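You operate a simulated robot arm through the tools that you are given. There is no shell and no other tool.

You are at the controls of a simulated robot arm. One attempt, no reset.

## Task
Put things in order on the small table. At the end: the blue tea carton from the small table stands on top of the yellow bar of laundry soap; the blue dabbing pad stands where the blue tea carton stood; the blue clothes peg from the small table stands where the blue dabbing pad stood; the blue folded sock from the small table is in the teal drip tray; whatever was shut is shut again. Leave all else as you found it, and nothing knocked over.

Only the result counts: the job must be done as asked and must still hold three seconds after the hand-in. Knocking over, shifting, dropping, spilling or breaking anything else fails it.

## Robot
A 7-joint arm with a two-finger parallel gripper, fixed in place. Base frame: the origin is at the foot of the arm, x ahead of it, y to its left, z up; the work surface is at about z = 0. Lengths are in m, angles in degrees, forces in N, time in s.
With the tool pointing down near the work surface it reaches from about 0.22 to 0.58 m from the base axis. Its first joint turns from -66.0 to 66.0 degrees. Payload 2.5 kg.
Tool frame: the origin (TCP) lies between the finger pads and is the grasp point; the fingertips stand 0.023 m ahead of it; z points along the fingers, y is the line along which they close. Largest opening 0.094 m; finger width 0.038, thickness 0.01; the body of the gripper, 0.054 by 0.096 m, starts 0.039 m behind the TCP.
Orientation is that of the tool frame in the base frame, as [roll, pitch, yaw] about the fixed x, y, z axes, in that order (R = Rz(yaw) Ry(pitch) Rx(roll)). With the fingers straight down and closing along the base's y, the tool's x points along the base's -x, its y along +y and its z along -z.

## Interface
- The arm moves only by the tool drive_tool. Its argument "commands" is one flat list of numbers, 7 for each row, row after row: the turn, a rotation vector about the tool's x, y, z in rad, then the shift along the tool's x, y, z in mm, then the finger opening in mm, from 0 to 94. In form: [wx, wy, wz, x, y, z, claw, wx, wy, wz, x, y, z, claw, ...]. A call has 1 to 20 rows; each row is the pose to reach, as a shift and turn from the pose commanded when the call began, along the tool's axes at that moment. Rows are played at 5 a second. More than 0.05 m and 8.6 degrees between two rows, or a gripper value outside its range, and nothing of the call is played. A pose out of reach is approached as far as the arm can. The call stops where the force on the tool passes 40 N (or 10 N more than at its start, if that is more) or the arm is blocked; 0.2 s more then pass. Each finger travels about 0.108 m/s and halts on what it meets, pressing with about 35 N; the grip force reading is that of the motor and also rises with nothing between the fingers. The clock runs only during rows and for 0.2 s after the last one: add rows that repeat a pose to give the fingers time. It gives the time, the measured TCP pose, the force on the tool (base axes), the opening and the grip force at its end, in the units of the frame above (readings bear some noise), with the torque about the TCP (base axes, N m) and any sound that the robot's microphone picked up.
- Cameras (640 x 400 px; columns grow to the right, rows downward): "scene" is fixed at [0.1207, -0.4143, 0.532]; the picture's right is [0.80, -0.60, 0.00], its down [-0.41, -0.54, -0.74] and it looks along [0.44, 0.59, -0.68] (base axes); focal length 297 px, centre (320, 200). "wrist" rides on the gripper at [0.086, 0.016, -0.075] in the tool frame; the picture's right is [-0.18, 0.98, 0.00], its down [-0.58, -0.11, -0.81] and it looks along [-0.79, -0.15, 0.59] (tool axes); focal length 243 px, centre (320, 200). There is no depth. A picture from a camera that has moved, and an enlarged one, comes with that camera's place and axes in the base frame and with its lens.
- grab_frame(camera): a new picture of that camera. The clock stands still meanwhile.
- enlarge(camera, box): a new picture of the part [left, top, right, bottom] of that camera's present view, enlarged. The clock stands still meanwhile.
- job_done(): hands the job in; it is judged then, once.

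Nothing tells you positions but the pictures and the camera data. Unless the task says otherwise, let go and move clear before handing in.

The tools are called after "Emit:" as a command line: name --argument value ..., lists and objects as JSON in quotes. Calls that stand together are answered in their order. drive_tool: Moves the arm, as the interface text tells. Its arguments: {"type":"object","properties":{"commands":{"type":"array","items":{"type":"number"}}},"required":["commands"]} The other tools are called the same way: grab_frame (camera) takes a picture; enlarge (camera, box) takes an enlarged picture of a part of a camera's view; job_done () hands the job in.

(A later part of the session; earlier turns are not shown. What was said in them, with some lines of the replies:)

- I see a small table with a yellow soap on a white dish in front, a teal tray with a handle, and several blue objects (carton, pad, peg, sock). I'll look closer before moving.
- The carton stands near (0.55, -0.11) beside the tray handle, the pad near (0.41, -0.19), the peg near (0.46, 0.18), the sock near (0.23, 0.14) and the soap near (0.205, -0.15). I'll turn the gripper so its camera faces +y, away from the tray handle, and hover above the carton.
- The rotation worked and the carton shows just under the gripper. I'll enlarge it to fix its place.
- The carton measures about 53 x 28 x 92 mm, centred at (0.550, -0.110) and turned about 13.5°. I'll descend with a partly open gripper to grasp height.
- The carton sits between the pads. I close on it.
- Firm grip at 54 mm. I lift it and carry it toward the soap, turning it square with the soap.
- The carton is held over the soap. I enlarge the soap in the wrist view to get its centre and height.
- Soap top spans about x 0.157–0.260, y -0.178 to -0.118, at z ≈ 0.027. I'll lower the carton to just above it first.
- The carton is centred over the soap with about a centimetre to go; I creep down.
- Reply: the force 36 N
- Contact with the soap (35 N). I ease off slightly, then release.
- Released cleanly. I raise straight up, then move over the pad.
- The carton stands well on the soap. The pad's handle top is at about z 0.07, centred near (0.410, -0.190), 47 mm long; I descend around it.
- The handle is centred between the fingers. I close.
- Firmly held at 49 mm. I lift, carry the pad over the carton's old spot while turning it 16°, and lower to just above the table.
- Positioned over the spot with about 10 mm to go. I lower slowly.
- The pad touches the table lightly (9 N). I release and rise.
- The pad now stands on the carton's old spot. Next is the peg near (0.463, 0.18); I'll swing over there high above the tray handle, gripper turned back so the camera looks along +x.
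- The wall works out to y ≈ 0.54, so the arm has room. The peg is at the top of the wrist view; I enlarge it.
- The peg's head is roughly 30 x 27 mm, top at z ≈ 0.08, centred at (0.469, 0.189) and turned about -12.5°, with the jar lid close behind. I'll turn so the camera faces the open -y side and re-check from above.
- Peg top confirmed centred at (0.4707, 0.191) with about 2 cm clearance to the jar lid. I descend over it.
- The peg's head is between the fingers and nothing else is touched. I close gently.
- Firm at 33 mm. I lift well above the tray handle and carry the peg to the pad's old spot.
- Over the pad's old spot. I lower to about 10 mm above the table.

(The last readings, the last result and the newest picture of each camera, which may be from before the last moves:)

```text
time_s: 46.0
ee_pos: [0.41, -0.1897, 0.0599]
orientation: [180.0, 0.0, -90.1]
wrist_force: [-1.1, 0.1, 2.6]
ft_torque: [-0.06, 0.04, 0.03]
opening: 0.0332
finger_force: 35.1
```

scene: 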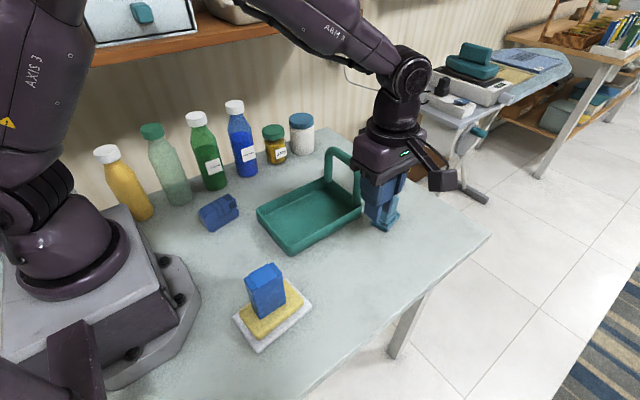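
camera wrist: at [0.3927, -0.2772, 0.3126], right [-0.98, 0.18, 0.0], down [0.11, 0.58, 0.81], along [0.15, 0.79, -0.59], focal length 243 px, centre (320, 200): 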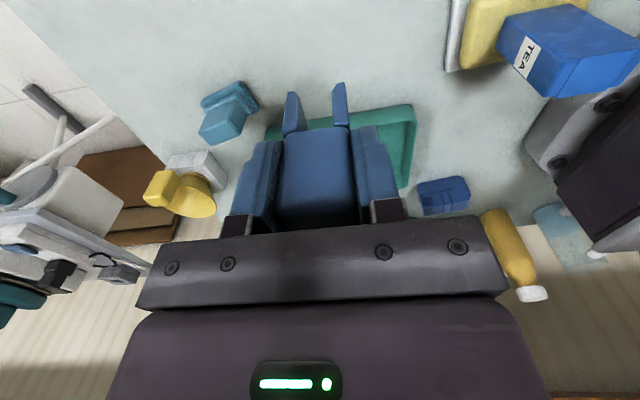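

Emit:
drive_tool --commands '[0, 0, 0, 0, 0, 0.3, 20, 0, 0, 0, 0, 0, 0.6, 20]'

```text
time_s: 46.6
ee_pos: [0.4104, -0.1895, 0.0584]
orientation: [-179.9, 0.1, -90.1]
wrist_force: [-4.2, 2.2, 18.1]
ft_torque: [0.15, 0.29, -0.01]
opening: 0.0331
finger_force: 34.9
```

The peg's legs are on the table. I ease off a hair, release evenly, and rise.

Emit:
drive_tool --commands '[0, 0, 0, 0, 0, -0.4, 20, 0, 0, 0, 0, 0, -0.4, 36, 0, 0, 0, 0, 0, -0.4, 42, 0, 0, 0, 0, 0, -0.4, 50, 0, 0, 0, 0, 0, -0.4, 58, 0, 0, 0, 0, 0, -0.4, 62, 0, 0, 0, 0, 0, -8, 62, 0, 0, 0, 0, 0, -25, 62, 0, 0, 0, 0, 0, -50, 62, 0, 0, 0, 0, 0, -80, 62, 0, 0, 0, 0, 0, -110, 62, 0, 0, 0, 0, 0, -140, 62, 0, 0, 0, 0, 0, -150, 62]'

Emit:
grab_frame --camera "wrist"

Emit:
grab_frame --camera "scene"

Emit:
enlarge --camera "scene" --box '[180, 160, 308, 240]'

```text
time_s: 49.4
ee_pos: [0.4094, -0.1887, 0.2097]
orientation: [180.0, 0.0, -90.0]
wrist_force: [0.0, 0.4, 0.6]
ft_torque: [-0.02, 0.01, -0.01]
opening: 0.062
finger_force: 0.1
```

```text
taken
camera wrist: at [0.395, -0.2753, 0.284], right [-0.98, 0.18, 0.0], down [0.11, 0.58, 0.81], along [0.15, 0.79, -0.59], focal length 243 px, centre (320, 200)
```

wrist: 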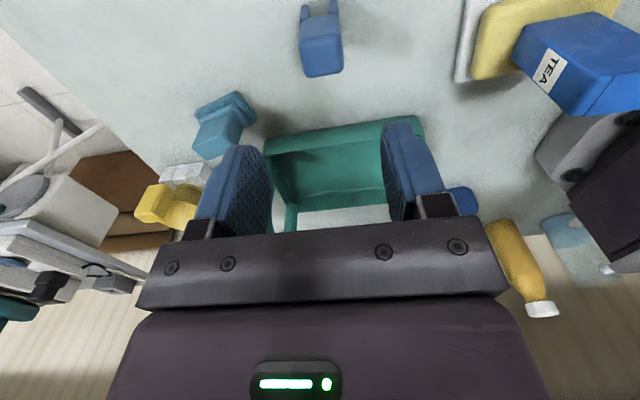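

```text
taken
```

scene: 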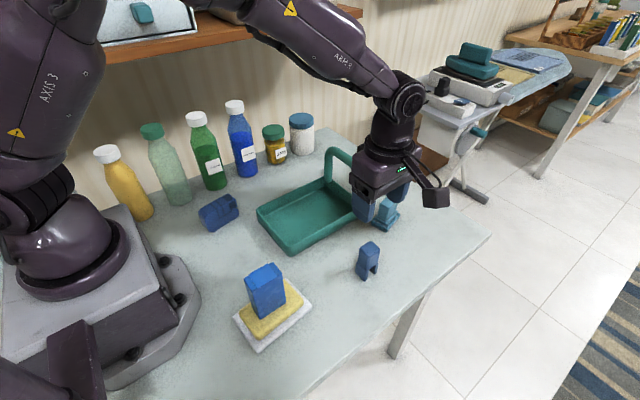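

```text
5.00 times, centred on (244, 200) of scene
camera zoom: at [0.1207, -0.4143, 0.532], right [0.8, -0.6, 0.0], down [-0.41, -0.54, -0.74], along [0.44, 0.59, -0.68], focal length 1483 px, centre (700, 200)
```

zoom: 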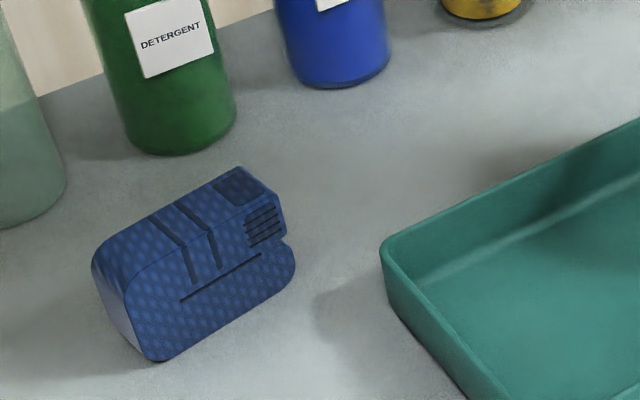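

The peg stands on the pad's old spot. For the sock I'd like the camera facing -x from the far side (away from the robot's base), so I test that wrist rotation here in free air first.

Emit:
drive_tool --commands '[0, 0, -0.141, 0, 0, -10, 78, 0, 0, -0.282, 0, 0, -20, 78, 0, 0, -0.423, 0, 0, -20, 78, 0, 0, -0.564, 0, 0, -20, 78, 0, 0, -0.705, 0, 0, -20, 78, 0, 0, -0.846, 0, 0, -20, 78, 0, 0, -0.987, 0, 0, -20, 78, 0, 0, -1.128, 0, 0, -20, 78, 0, 0, -1.269, 0, 0, -20, 78, 0, 0, -1.41, 0, 0, -20, 78, 0, 0, -1.551, 0, 0, -20, 78, 0, 0, -1.686, 0, 0, -20, 78]'

Emit:
grab_frame --camera "scene"

```text
time_s: 52.0
ee_pos: [0.4265, -0.172, 0.2234]
orientation: [179.8, 0.0, 6.6]
wrist_force: [0.8, -0.1, 0.0]
ft_torque: [0.01, -0.02, 0.01]
opening: 0.0783
finger_force: 0.1
out of reach, approached as far as the arm can: row 12
```

```text
taken
```

scene: 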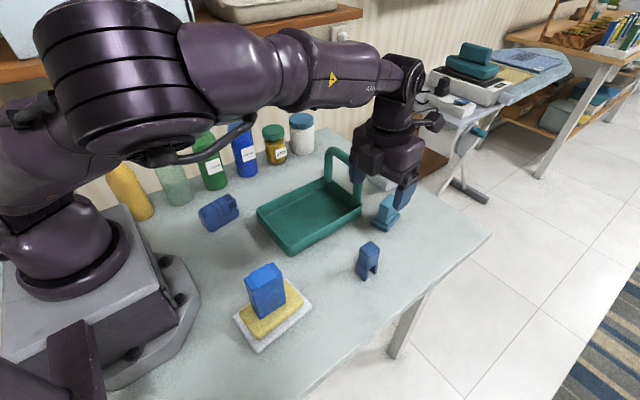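

That's at the wrist's limit here (the elbow dropped), though it should relax once the arm swings left. I back the rotation off before moving.

Emit:
drive_tool --commands '[0, 0, 0.141, 0, 0, 0, 78, 0, 0, 0.282, 0, 0, 0, 78, 0, 0, 0.423, 0, 0, 0, 78, 0, 0, 0.564, 0, 0, 0, 78, 0, 0, 0.705, 0, 0, 0, 78, 0, 0, 0.846, 0, 0, 0, 78, 0, 0, 0.987, 0, 0, 0, 78, 0, 0, 1.128, 0, 0, 0, 78, 0, 0, 1.128, 0, 0, 0, 78]'

Emit:
grab_frame --camera "scene"

```text
time_s: 54.0
ee_pos: [0.4267, -0.1717, 0.2242]
orientation: [-180.0, 0.0, -58.2]
wrist_force: [0.0, 0.7, 0.0]
ft_torque: [0.04, -0.01, 0.0]
opening: 0.0779
finger_force: 0.1
```

```text
taken
```

scene: 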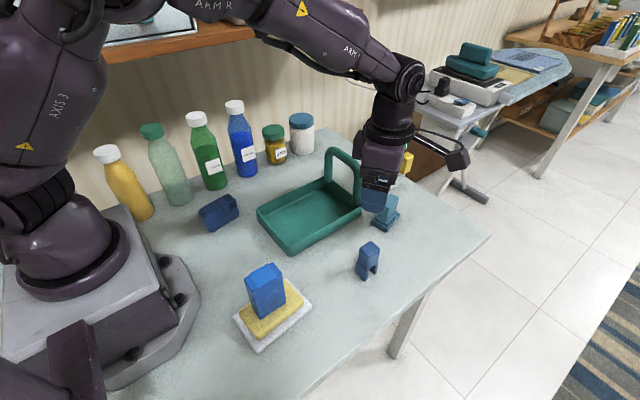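

The elbow is back up. I now travel toward the sock while turning, stopping partway to check the arm.

Emit:
drive_tool --commands '[0, 0, -0.07, -20, 0.2, 0, 78, 0, 0, -0.15, -45, 0.5, 0, 78, 0, 0, -0.23, -72, 0.8, 0, 78, 0, 0, -0.31, -100, 1.1, 0, 78, 0, 0, -0.39, -128, 1.4, 0, 78, 0, 0, -0.47, -156, 1.7, 0, 78, 0, 0, -0.55, -184, 2, 0, 78, 0, 0, -0.63, -212, 2.4, 0, 78, 0, 0, -0.71, -236, 2.7, 0, 78]'

Emit:
grab_frame --camera "scene"

Emit:
grab_frame --camera "wrist"

```text
time_s: 56.0
ee_pos: [0.3, 0.0253, 0.2215]
orientation: [180.0, 0.1, -17.4]
wrist_force: [-0.1, 0.1, -0.5]
ft_torque: [0.03, 0.01, 0.0]
opening: 0.0781
finger_force: 0.1
```

```text
taken
```

scene: 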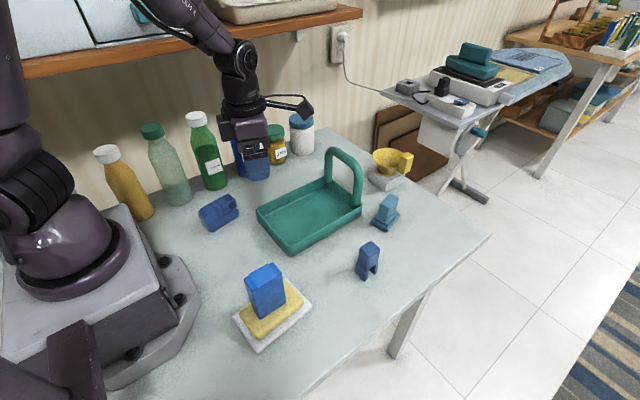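

```text
taken
camera wrist: at [0.3769, -0.0149, 0.297], right [-0.47, -0.88, 0.0], down [-0.52, 0.28, 0.81], along [-0.71, 0.38, -0.59], focal length 243 px, centre (320, 200)
```

wrist: 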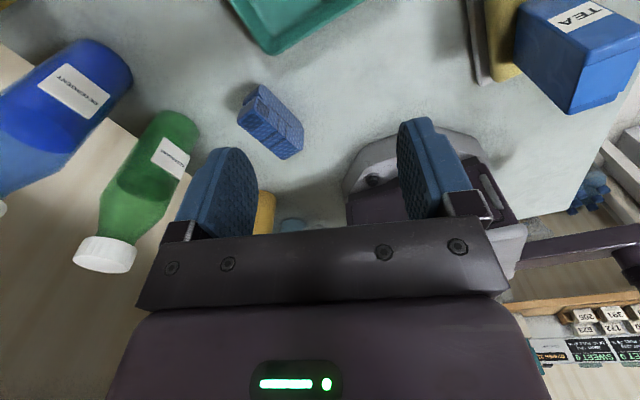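

The arm is fine. I continue over the sock and lower a little for a measuring view.

Emit:
drive_tool --commands '[0, 0, -0.07, -16, -14, 0, 78, 0, 0, -0.14, -33, -29, 0, 78, 0, 0, -0.21, -50, -44, 0, 78, 0, 0, -0.28, -67, -58, 0, 78, 0, 0, -0.35, -84, -73, 5, 78, 0, 0, -0.419, -98, -86.5, 15, 78, 0, 0, -0.419, -98, -86.5, 30, 78, 0, 0, -0.419, -98, -86.5, 30, 78]'

Emit:
grab_frame --camera "wrist"

Emit:
grab_frame --camera "scene"

Emit:
enlarge --camera "wrist" --box '[240, 0, 432, 120]'

```text
time_s: 57.8
ee_pos: [0.2308, 0.1368, 0.1925]
orientation: [-180.0, 0.0, 6.5]
wrist_force: [0.6, -0.4, -0.6]
ft_torque: [-0.03, -0.01, -0.03]
opening: 0.0778
finger_force: 0.0
```

```text
taken
camera wrist: at [0.3188, 0.1311, 0.2672], right [-0.07, -1.0, 0.0], down [-0.59, 0.04, 0.81], along [-0.8, 0.06, -0.59], focal length 243 px, centre (320, 200)
```

wrist: 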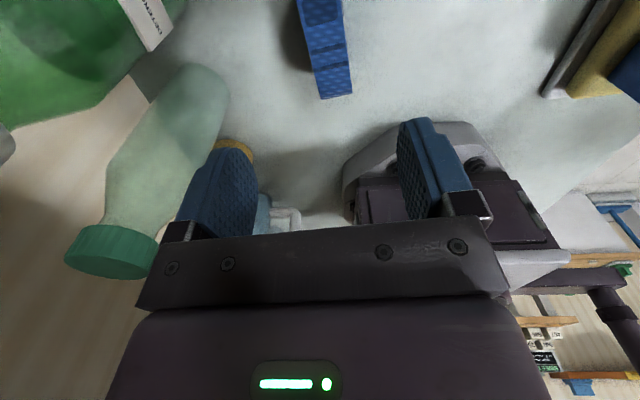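

```text
taken
```

scene: 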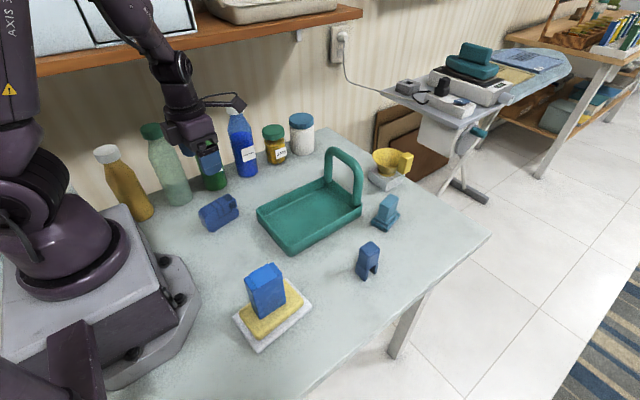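

```text
3.33 times, centred on (336, 60) of wrist
camera zoom: at [0.3188, 0.1311, 0.2672], right [-0.07, -1.0, 0.0], down [-0.59, 0.04, 0.81], along [-0.8, 0.06, -0.59], focal length 809 px, centre (267, 667)
```

zoom: 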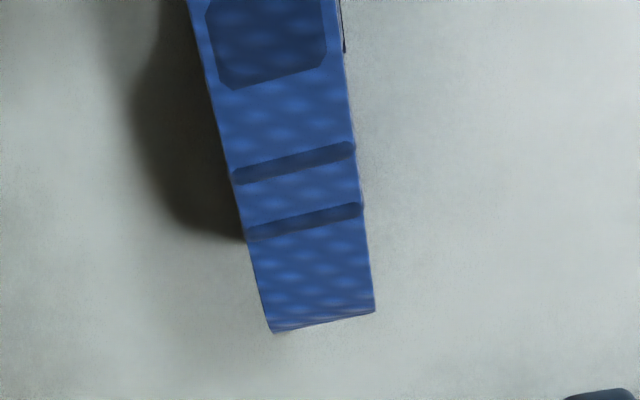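

The sock is about 31 mm thick, with its centreline at y ≈ 0.130 near x 0.227. I centre and descend over it.

Emit:
drive_tool --commands '[0, 0, -0.01, -3.7, 6.2, 15, 66, 0, 0, -0.01, -3.7, 6.2, 45, 62, 0, 0, -0.01, -3.7, 6.2, 75, 62, 0, 0, -0.01, -3.7, 6.2, 105, 62, 0, 0, -0.01, -3.7, 6.2, 130, 62, 0, 0, -0.01, -3.7, 6.2, 148, 62, 0, 0, -0.01, -3.7, 6.2, 158, 62, 0, 0, -0.01, -3.7, 6.2, 160, 62, 0, 0, -0.01, -3.7, 6.2, 160, 62]'

Emit:
grab_frame --camera "wrist"

Emit:
enlarge --camera "scene" --box '[140, 140, 300, 240]'

```text
time_s: 59.8
ee_pos: [0.2283, 0.1322, 0.0332]
orientation: [179.9, 0.0, 7.2]
wrist_force: [-0.3, 0.3, -0.4]
ft_torque: [0.03, 0.02, -0.03]
opening: 0.0618
finger_force: 0.1
```

```text
taken
camera wrist: at [0.3164, 0.126, 0.1074], right [-0.06, -1.0, 0.0], down [-0.59, 0.04, 0.81], along [-0.8, 0.05, -0.59], focal length 243 px, centre (320, 200)
```

wrist: 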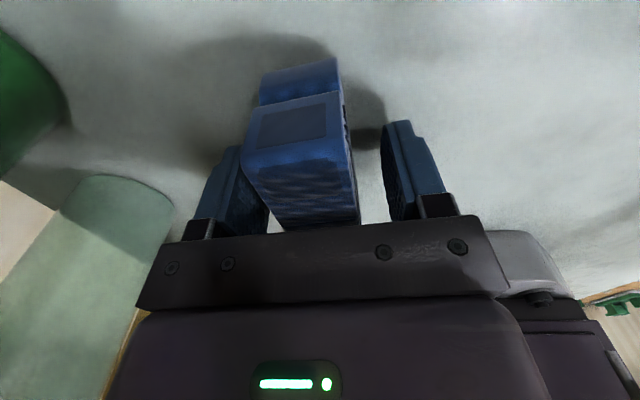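

```text
4.00 times, centred on (220, 190) of scene
camera zoom: at [0.1207, -0.4143, 0.532], right [0.8, -0.6, 0.0], down [-0.41, -0.54, -0.74], along [0.44, 0.59, -0.68], focal length 1186 px, centre (720, 240)
```

zoom: 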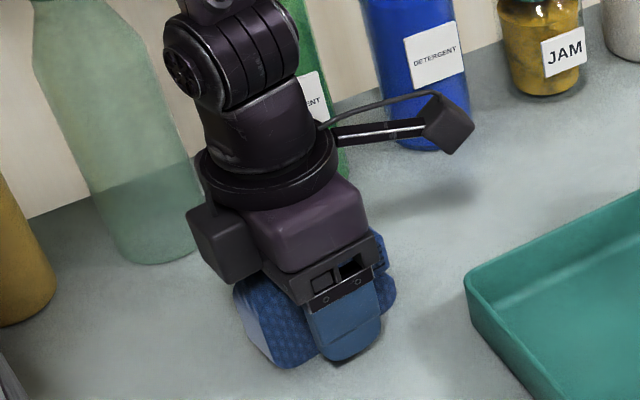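

The sock sits a few mm toward the +y finger; I shift over slightly, then close.

Emit:
drive_tool --commands '[0, 0, 0, 0.3, -3, 0, 62, 0, 0, 0, 0.3, -3, 0, 52, 0, 0, 0, 0.3, -3, 0, 45, 0, 0, 0, 0.3, -3, 0, 40, 0, 0, 0, 0.3, -3, 0, 36, 0, 0, 0, 0.3, -3, 0, 32, 0, 0, 0, 0.3, -3, 0, 20, 0, 0, 0, 0.3, -3, 0, 20]'

Emit:
grab_frame --camera "wrist"

```text
time_s: 61.6
ee_pos: [0.2279, 0.1358, 0.0315]
orientation: [-180.0, 0.0, 7.2]
wrist_force: [-0.6, 0.5, 0.4]
ft_torque: [0.04, -0.01, -0.01]
opening: 0.0292
finger_force: 35.3
```

```text
taken
camera wrist: at [0.3166, 0.1293, 0.1074], right [-0.06, -1.0, 0.0], down [-0.59, 0.04, 0.81], along [-0.8, 0.05, -0.59], focal length 243 px, centre (320, 200)
```

wrist: 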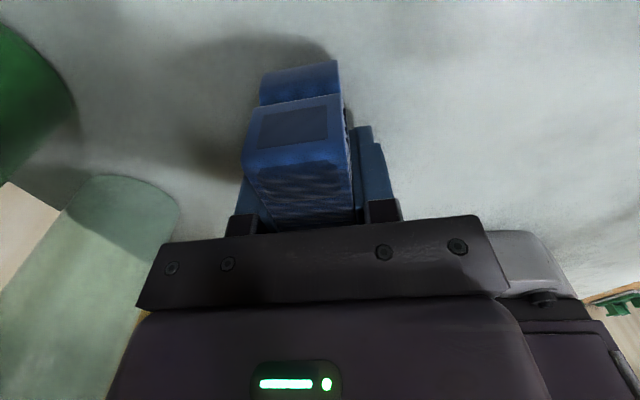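

Held at 29 mm. I lift it, then move over the tray while turning so the camera stays clear of the tray's handle.

Emit:
drive_tool --commands '[0, 0, 0, 0, 0, -10, 18, 0, 0, 0, 0, 0, -35, 18, 0, 0, 0, 0, 0, -70, 18, 0, 0, 0, 0, 0, -105, 18, 0, 0, 0, 0, 0, -135, 18, 0, 0, 0, 0, 0, -150, 18, 0, 0, 0.131, 11, 12, -150, 18, 0, 0, 0.262, 22, 24, -150, 18, 0, 0, 0.393, 34, 36, -150, 18, 0, 0, 0.524, 46, 49, -150, 18, 0, 0, 0.655, 58, 62, -150, 18, 0, 0, 0.786, 70, 74, -150, 18, 0, 0, 0.917, 82, 87, -150, 18, 0, 0, 1.048, 94, 99, -150, 18, 0, 0, 1.179, 106, 112, -150, 18, 0, 0, 1.31, 118, 125, -150, 18, 0, 0, 1.441, 130, 138, -150, 18, 0, 0, 1.571, 139.5, 148, -150, 18, 0, 0, 1.571, 139.5, 148, -150, 18]'

Emit:
grab_frame --camera "wrist"

Emit:
grab_frame --camera "scene"

```text
time_s: 65.6
ee_pos: [0.3856, 0.0061, 0.1839]
orientation: [180.0, 0.0, -82.9]
wrist_force: [0.2, 0.0, -0.2]
ft_torque: [0.02, 0.0, 0.01]
opening: 0.0295
finger_force: 34.6
```

```text
taken
camera wrist: at [0.3802, -0.0816, 0.2577], right [-1.0, 0.06, 0.0], down [0.04, 0.59, 0.81], along [0.05, 0.8, -0.59], focal length 243 px, centre (320, 200)
```

wrist: 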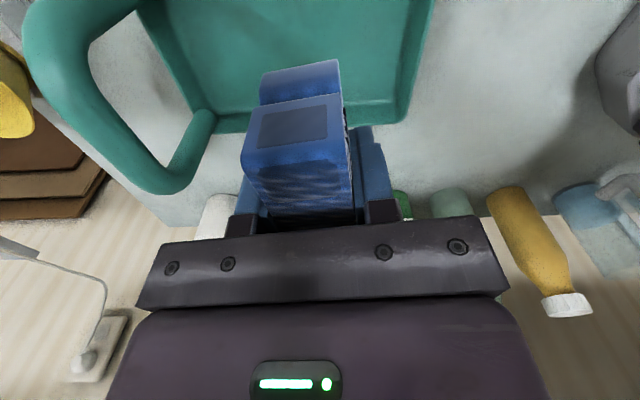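

```text
taken
```

scene: 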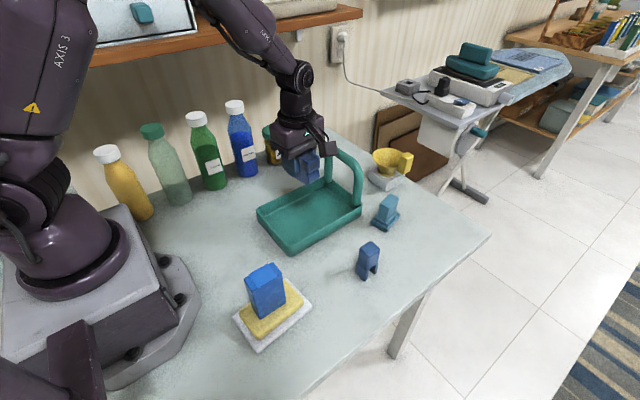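

The sock hangs over the tray's interior. I lower to just above the tray floor.

Emit:
drive_tool --commands '[0, 0, 0, 0, -3, 20, 18, 0, 0, 0, 0, -3, 50, 18, 0, 0, 0, 0, -3, 80, 18, 0, 0, 0, 0, -3, 105, 18, 0, 0, 0, 0, -3, 122, 18, 0, 0, 0, 0, -3, 132, 18, 0, 0, 0, 0, -3, 137, 18, 0, 0, 0, 0, -3, 137, 18]'

Emit:
enlarge --camera "scene" --box '[230, 130, 390, 260]'

Emit:
grab_frame --camera "wrist"

```text
time_s: 67.4
ee_pos: [0.3884, 0.0053, 0.0461]
orientation: [179.9, 0.0, -82.7]
wrist_force: [-0.6, -0.6, -0.9]
ft_torque: [-0.03, -0.05, 0.03]
opening: 0.0293
finger_force: 34.7
```

```text
3.08 times, centred on (310, 195) of scene
camera zoom: at [0.1207, -0.4143, 0.532], right [0.8, -0.6, 0.0], down [-0.41, -0.54, -0.74], along [0.44, 0.59, -0.68], focal length 913 px, centre (351, 215)
```

zoom: 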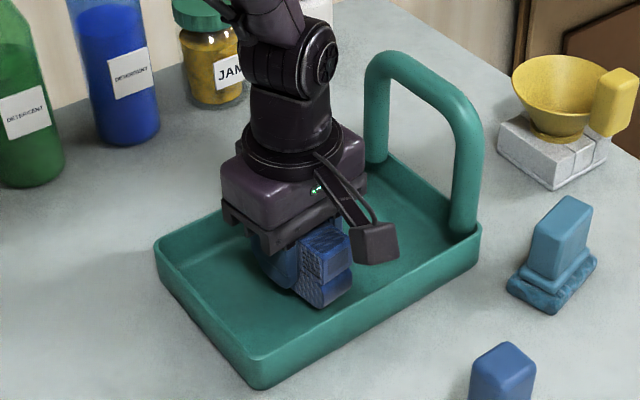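

```text
taken
camera wrist: at [0.3823, -0.082, 0.121], right [-1.0, 0.06, 0.0], down [0.04, 0.59, 0.81], along [0.05, 0.8, -0.59], focal length 243 px, centre (320, 200)
```

wrist: 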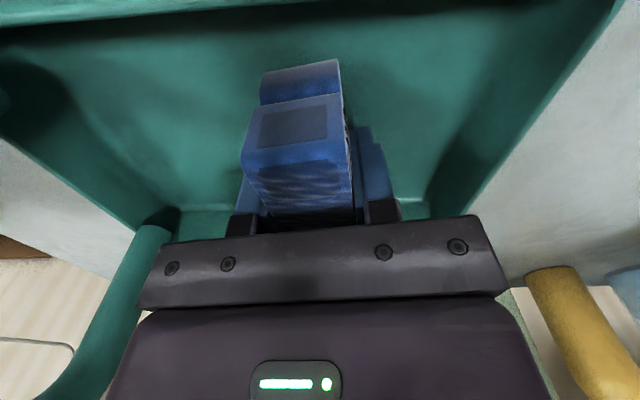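

Well inside the tray walls. I creep down to the tray floor.

Emit:
drive_tool --commands '[0, 0, 0, 0, 0, 2, 18, 0, 0, 0, 0, 0, 4, 18, 0, 0, 0, 0, 0, 5.5, 18, 0, 0, 0, 0, 0, 6.5, 18, 0, 0, 0, 0, 0, 7, 18]'

```text
time_s: 68.6
ee_pos: [0.3888, 0.0059, 0.0389]
orientation: [180.0, -0.1, -82.9]
wrist_force: [0.8, -1.4, -1.3]
ft_torque: [-0.01, 0.0, 0.02]
opening: 0.0294
finger_force: 34.9
```

Emit:
drive_tool --commands '[0, 0, 0, 0, 0, 0.6, 18, 0, 0, 0, 0, 0, 1.2, 18, 0, 0, 0, 0, 0, 1.8, 18]'

```text
time_s: 69.4
ee_pos: [0.3878, 0.0059, 0.0382]
orientation: [180.0, 0.0, -82.8]
wrist_force: [-1.1, 0.0, -0.3]
ft_torque: [0.02, -0.02, 0.01]
opening: 0.0293
finger_force: 34.7
```

Emit:
drive_tool --commands '[0, 0, 0, 0, 0, 0.6, 18, 0, 0, 0, 0, 0, 1.2, 18]'

```text
time_s: 70.0
ee_pos: [0.3876, 0.0052, 0.0364]
orientation: [-180.0, 0.0, -82.9]
wrist_force: [-8.9, -0.8, 20.4]
ft_torque: [0.16, 0.26, 0.03]
opening: 0.0293
finger_force: 34.9
```

The sock rests on the tray floor. I ease off, open the fingers moderately, and rise.

Emit:
drive_tool --commands '[0, 0, 0, 0, 0, -0.5, 18, 0, 0, 0, 0, 0, -0.5, 33, 0, 0, 0, 0, 0, -0.5, 40, 0, 0, 0, 0, 0, -0.5, 48, 0, 0, 0, 0, 0, -0.5, 56, 0, 0, 0, 0, 0, -0.5, 60, 0, 0, 0, 0, 0, -8, 60, 0, 0, 0, 0, 0, -25, 60, 0, 0, 0, 0, 0, -55, 60, 0, 0, 0, 0, 0, -90, 60, 0, 0, 0, 0, 0, -125, 60, 0, 0, 0, 0, 0, -155, 60, 0, 0, 0, 0, 0, -185, 60, 0, 0, 0, 0, 0, -210, 60, 0, 0, 0, 0, 0, -220, 60]'

Emit:
grab_frame --camera "scene"

Emit:
enlarge --camera "scene" --box '[220, 150, 460, 300]'

Emit:
enlarge --camera "scene" --box '[200, 240, 360, 370]'

Emit:
enlarge --camera "scene" --box '[300, 130, 460, 230]'

```text
time_s: 73.2
ee_pos: [0.3878, 0.0046, 0.2562]
orientation: [180.0, 0.0, -82.8]
wrist_force: [-0.2, 0.6, -0.3]
ft_torque: [0.01, 0.01, -0.01]
opening: 0.0598
finger_force: 0.0
```

```text
taken
```

scene: 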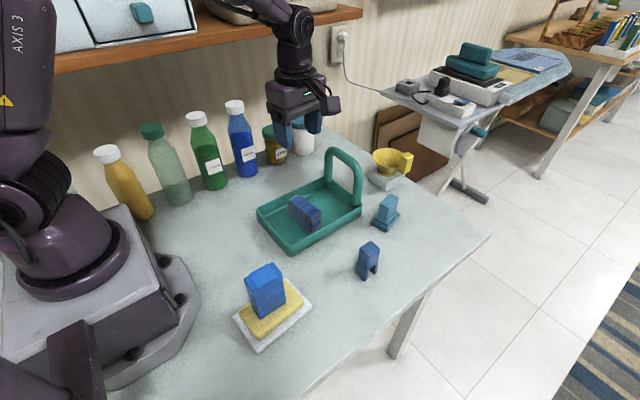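

```text
2.67 times, centred on (340, 225) of scene
camera zoom: at [0.1207, -0.4143, 0.532], right [0.8, -0.6, 0.0], down [-0.41, -0.54, -0.74], along [0.44, 0.59, -0.68], focal length 791 px, centre (267, 133)
```

zoom: 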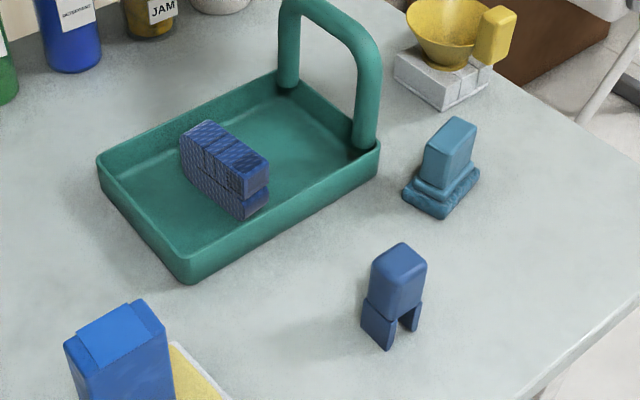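

```text
3.08 times, centred on (280, 305) of scene
camera zoom: at [0.1207, -0.4143, 0.532], right [0.8, -0.6, 0.0], down [-0.41, -0.54, -0.74], along [0.44, 0.59, -0.68], focal length 913 px, centre (443, -123)
```

zoom: 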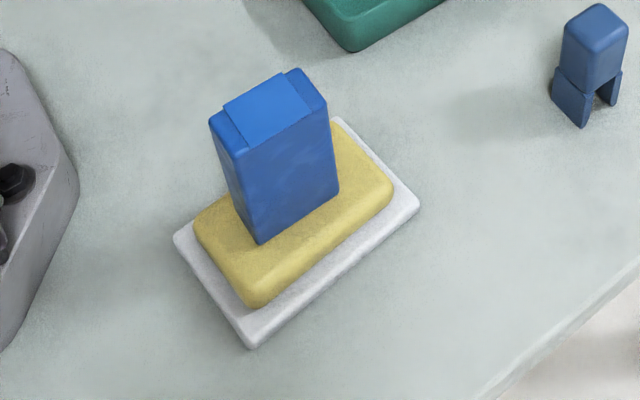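

```text
4.00 times, centred on (380, 180) of scene
camera zoom: at [0.1207, -0.4143, 0.532], right [0.8, -0.6, 0.0], down [-0.41, -0.54, -0.74], along [0.44, 0.59, -0.68], focal length 1186 px, centre (80, 280)
```

zoom: 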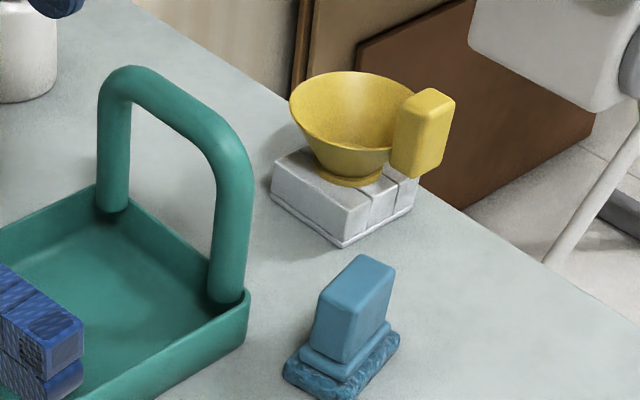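

All four items are where they belong: carton on the soap, pad on the carton's old spot, peg on the pad's old spot, sock in the tray. Nothing else has moved and the gripper is clear, so I hand in.

Emit:
job_done

```text
The job is handed in.
```

All four items are in place and I've handed the job in. The final pictures show everything standing and nothing else moved.

- **Tea carton:** it stands upright on the yellow soap, roughly centred on it.
- **Dabbing pad:** it stands where the carton was, at about (0.548, -0.110) against the carton's (0.550, -0.110). I turned it to match the carton's angle.
- **Clothes peg:** it stands on its two legs where the pad was, within about 3 mm by the last picture.
- **Folded sock:** it lies inside the teal drip tray, clear of the walls and the handle.

I never had to open anything, so everything that was shut stayed shut. During one test turn the wrist reached its limit and the elbow dropped low. I backed it off, and nothing was touched.
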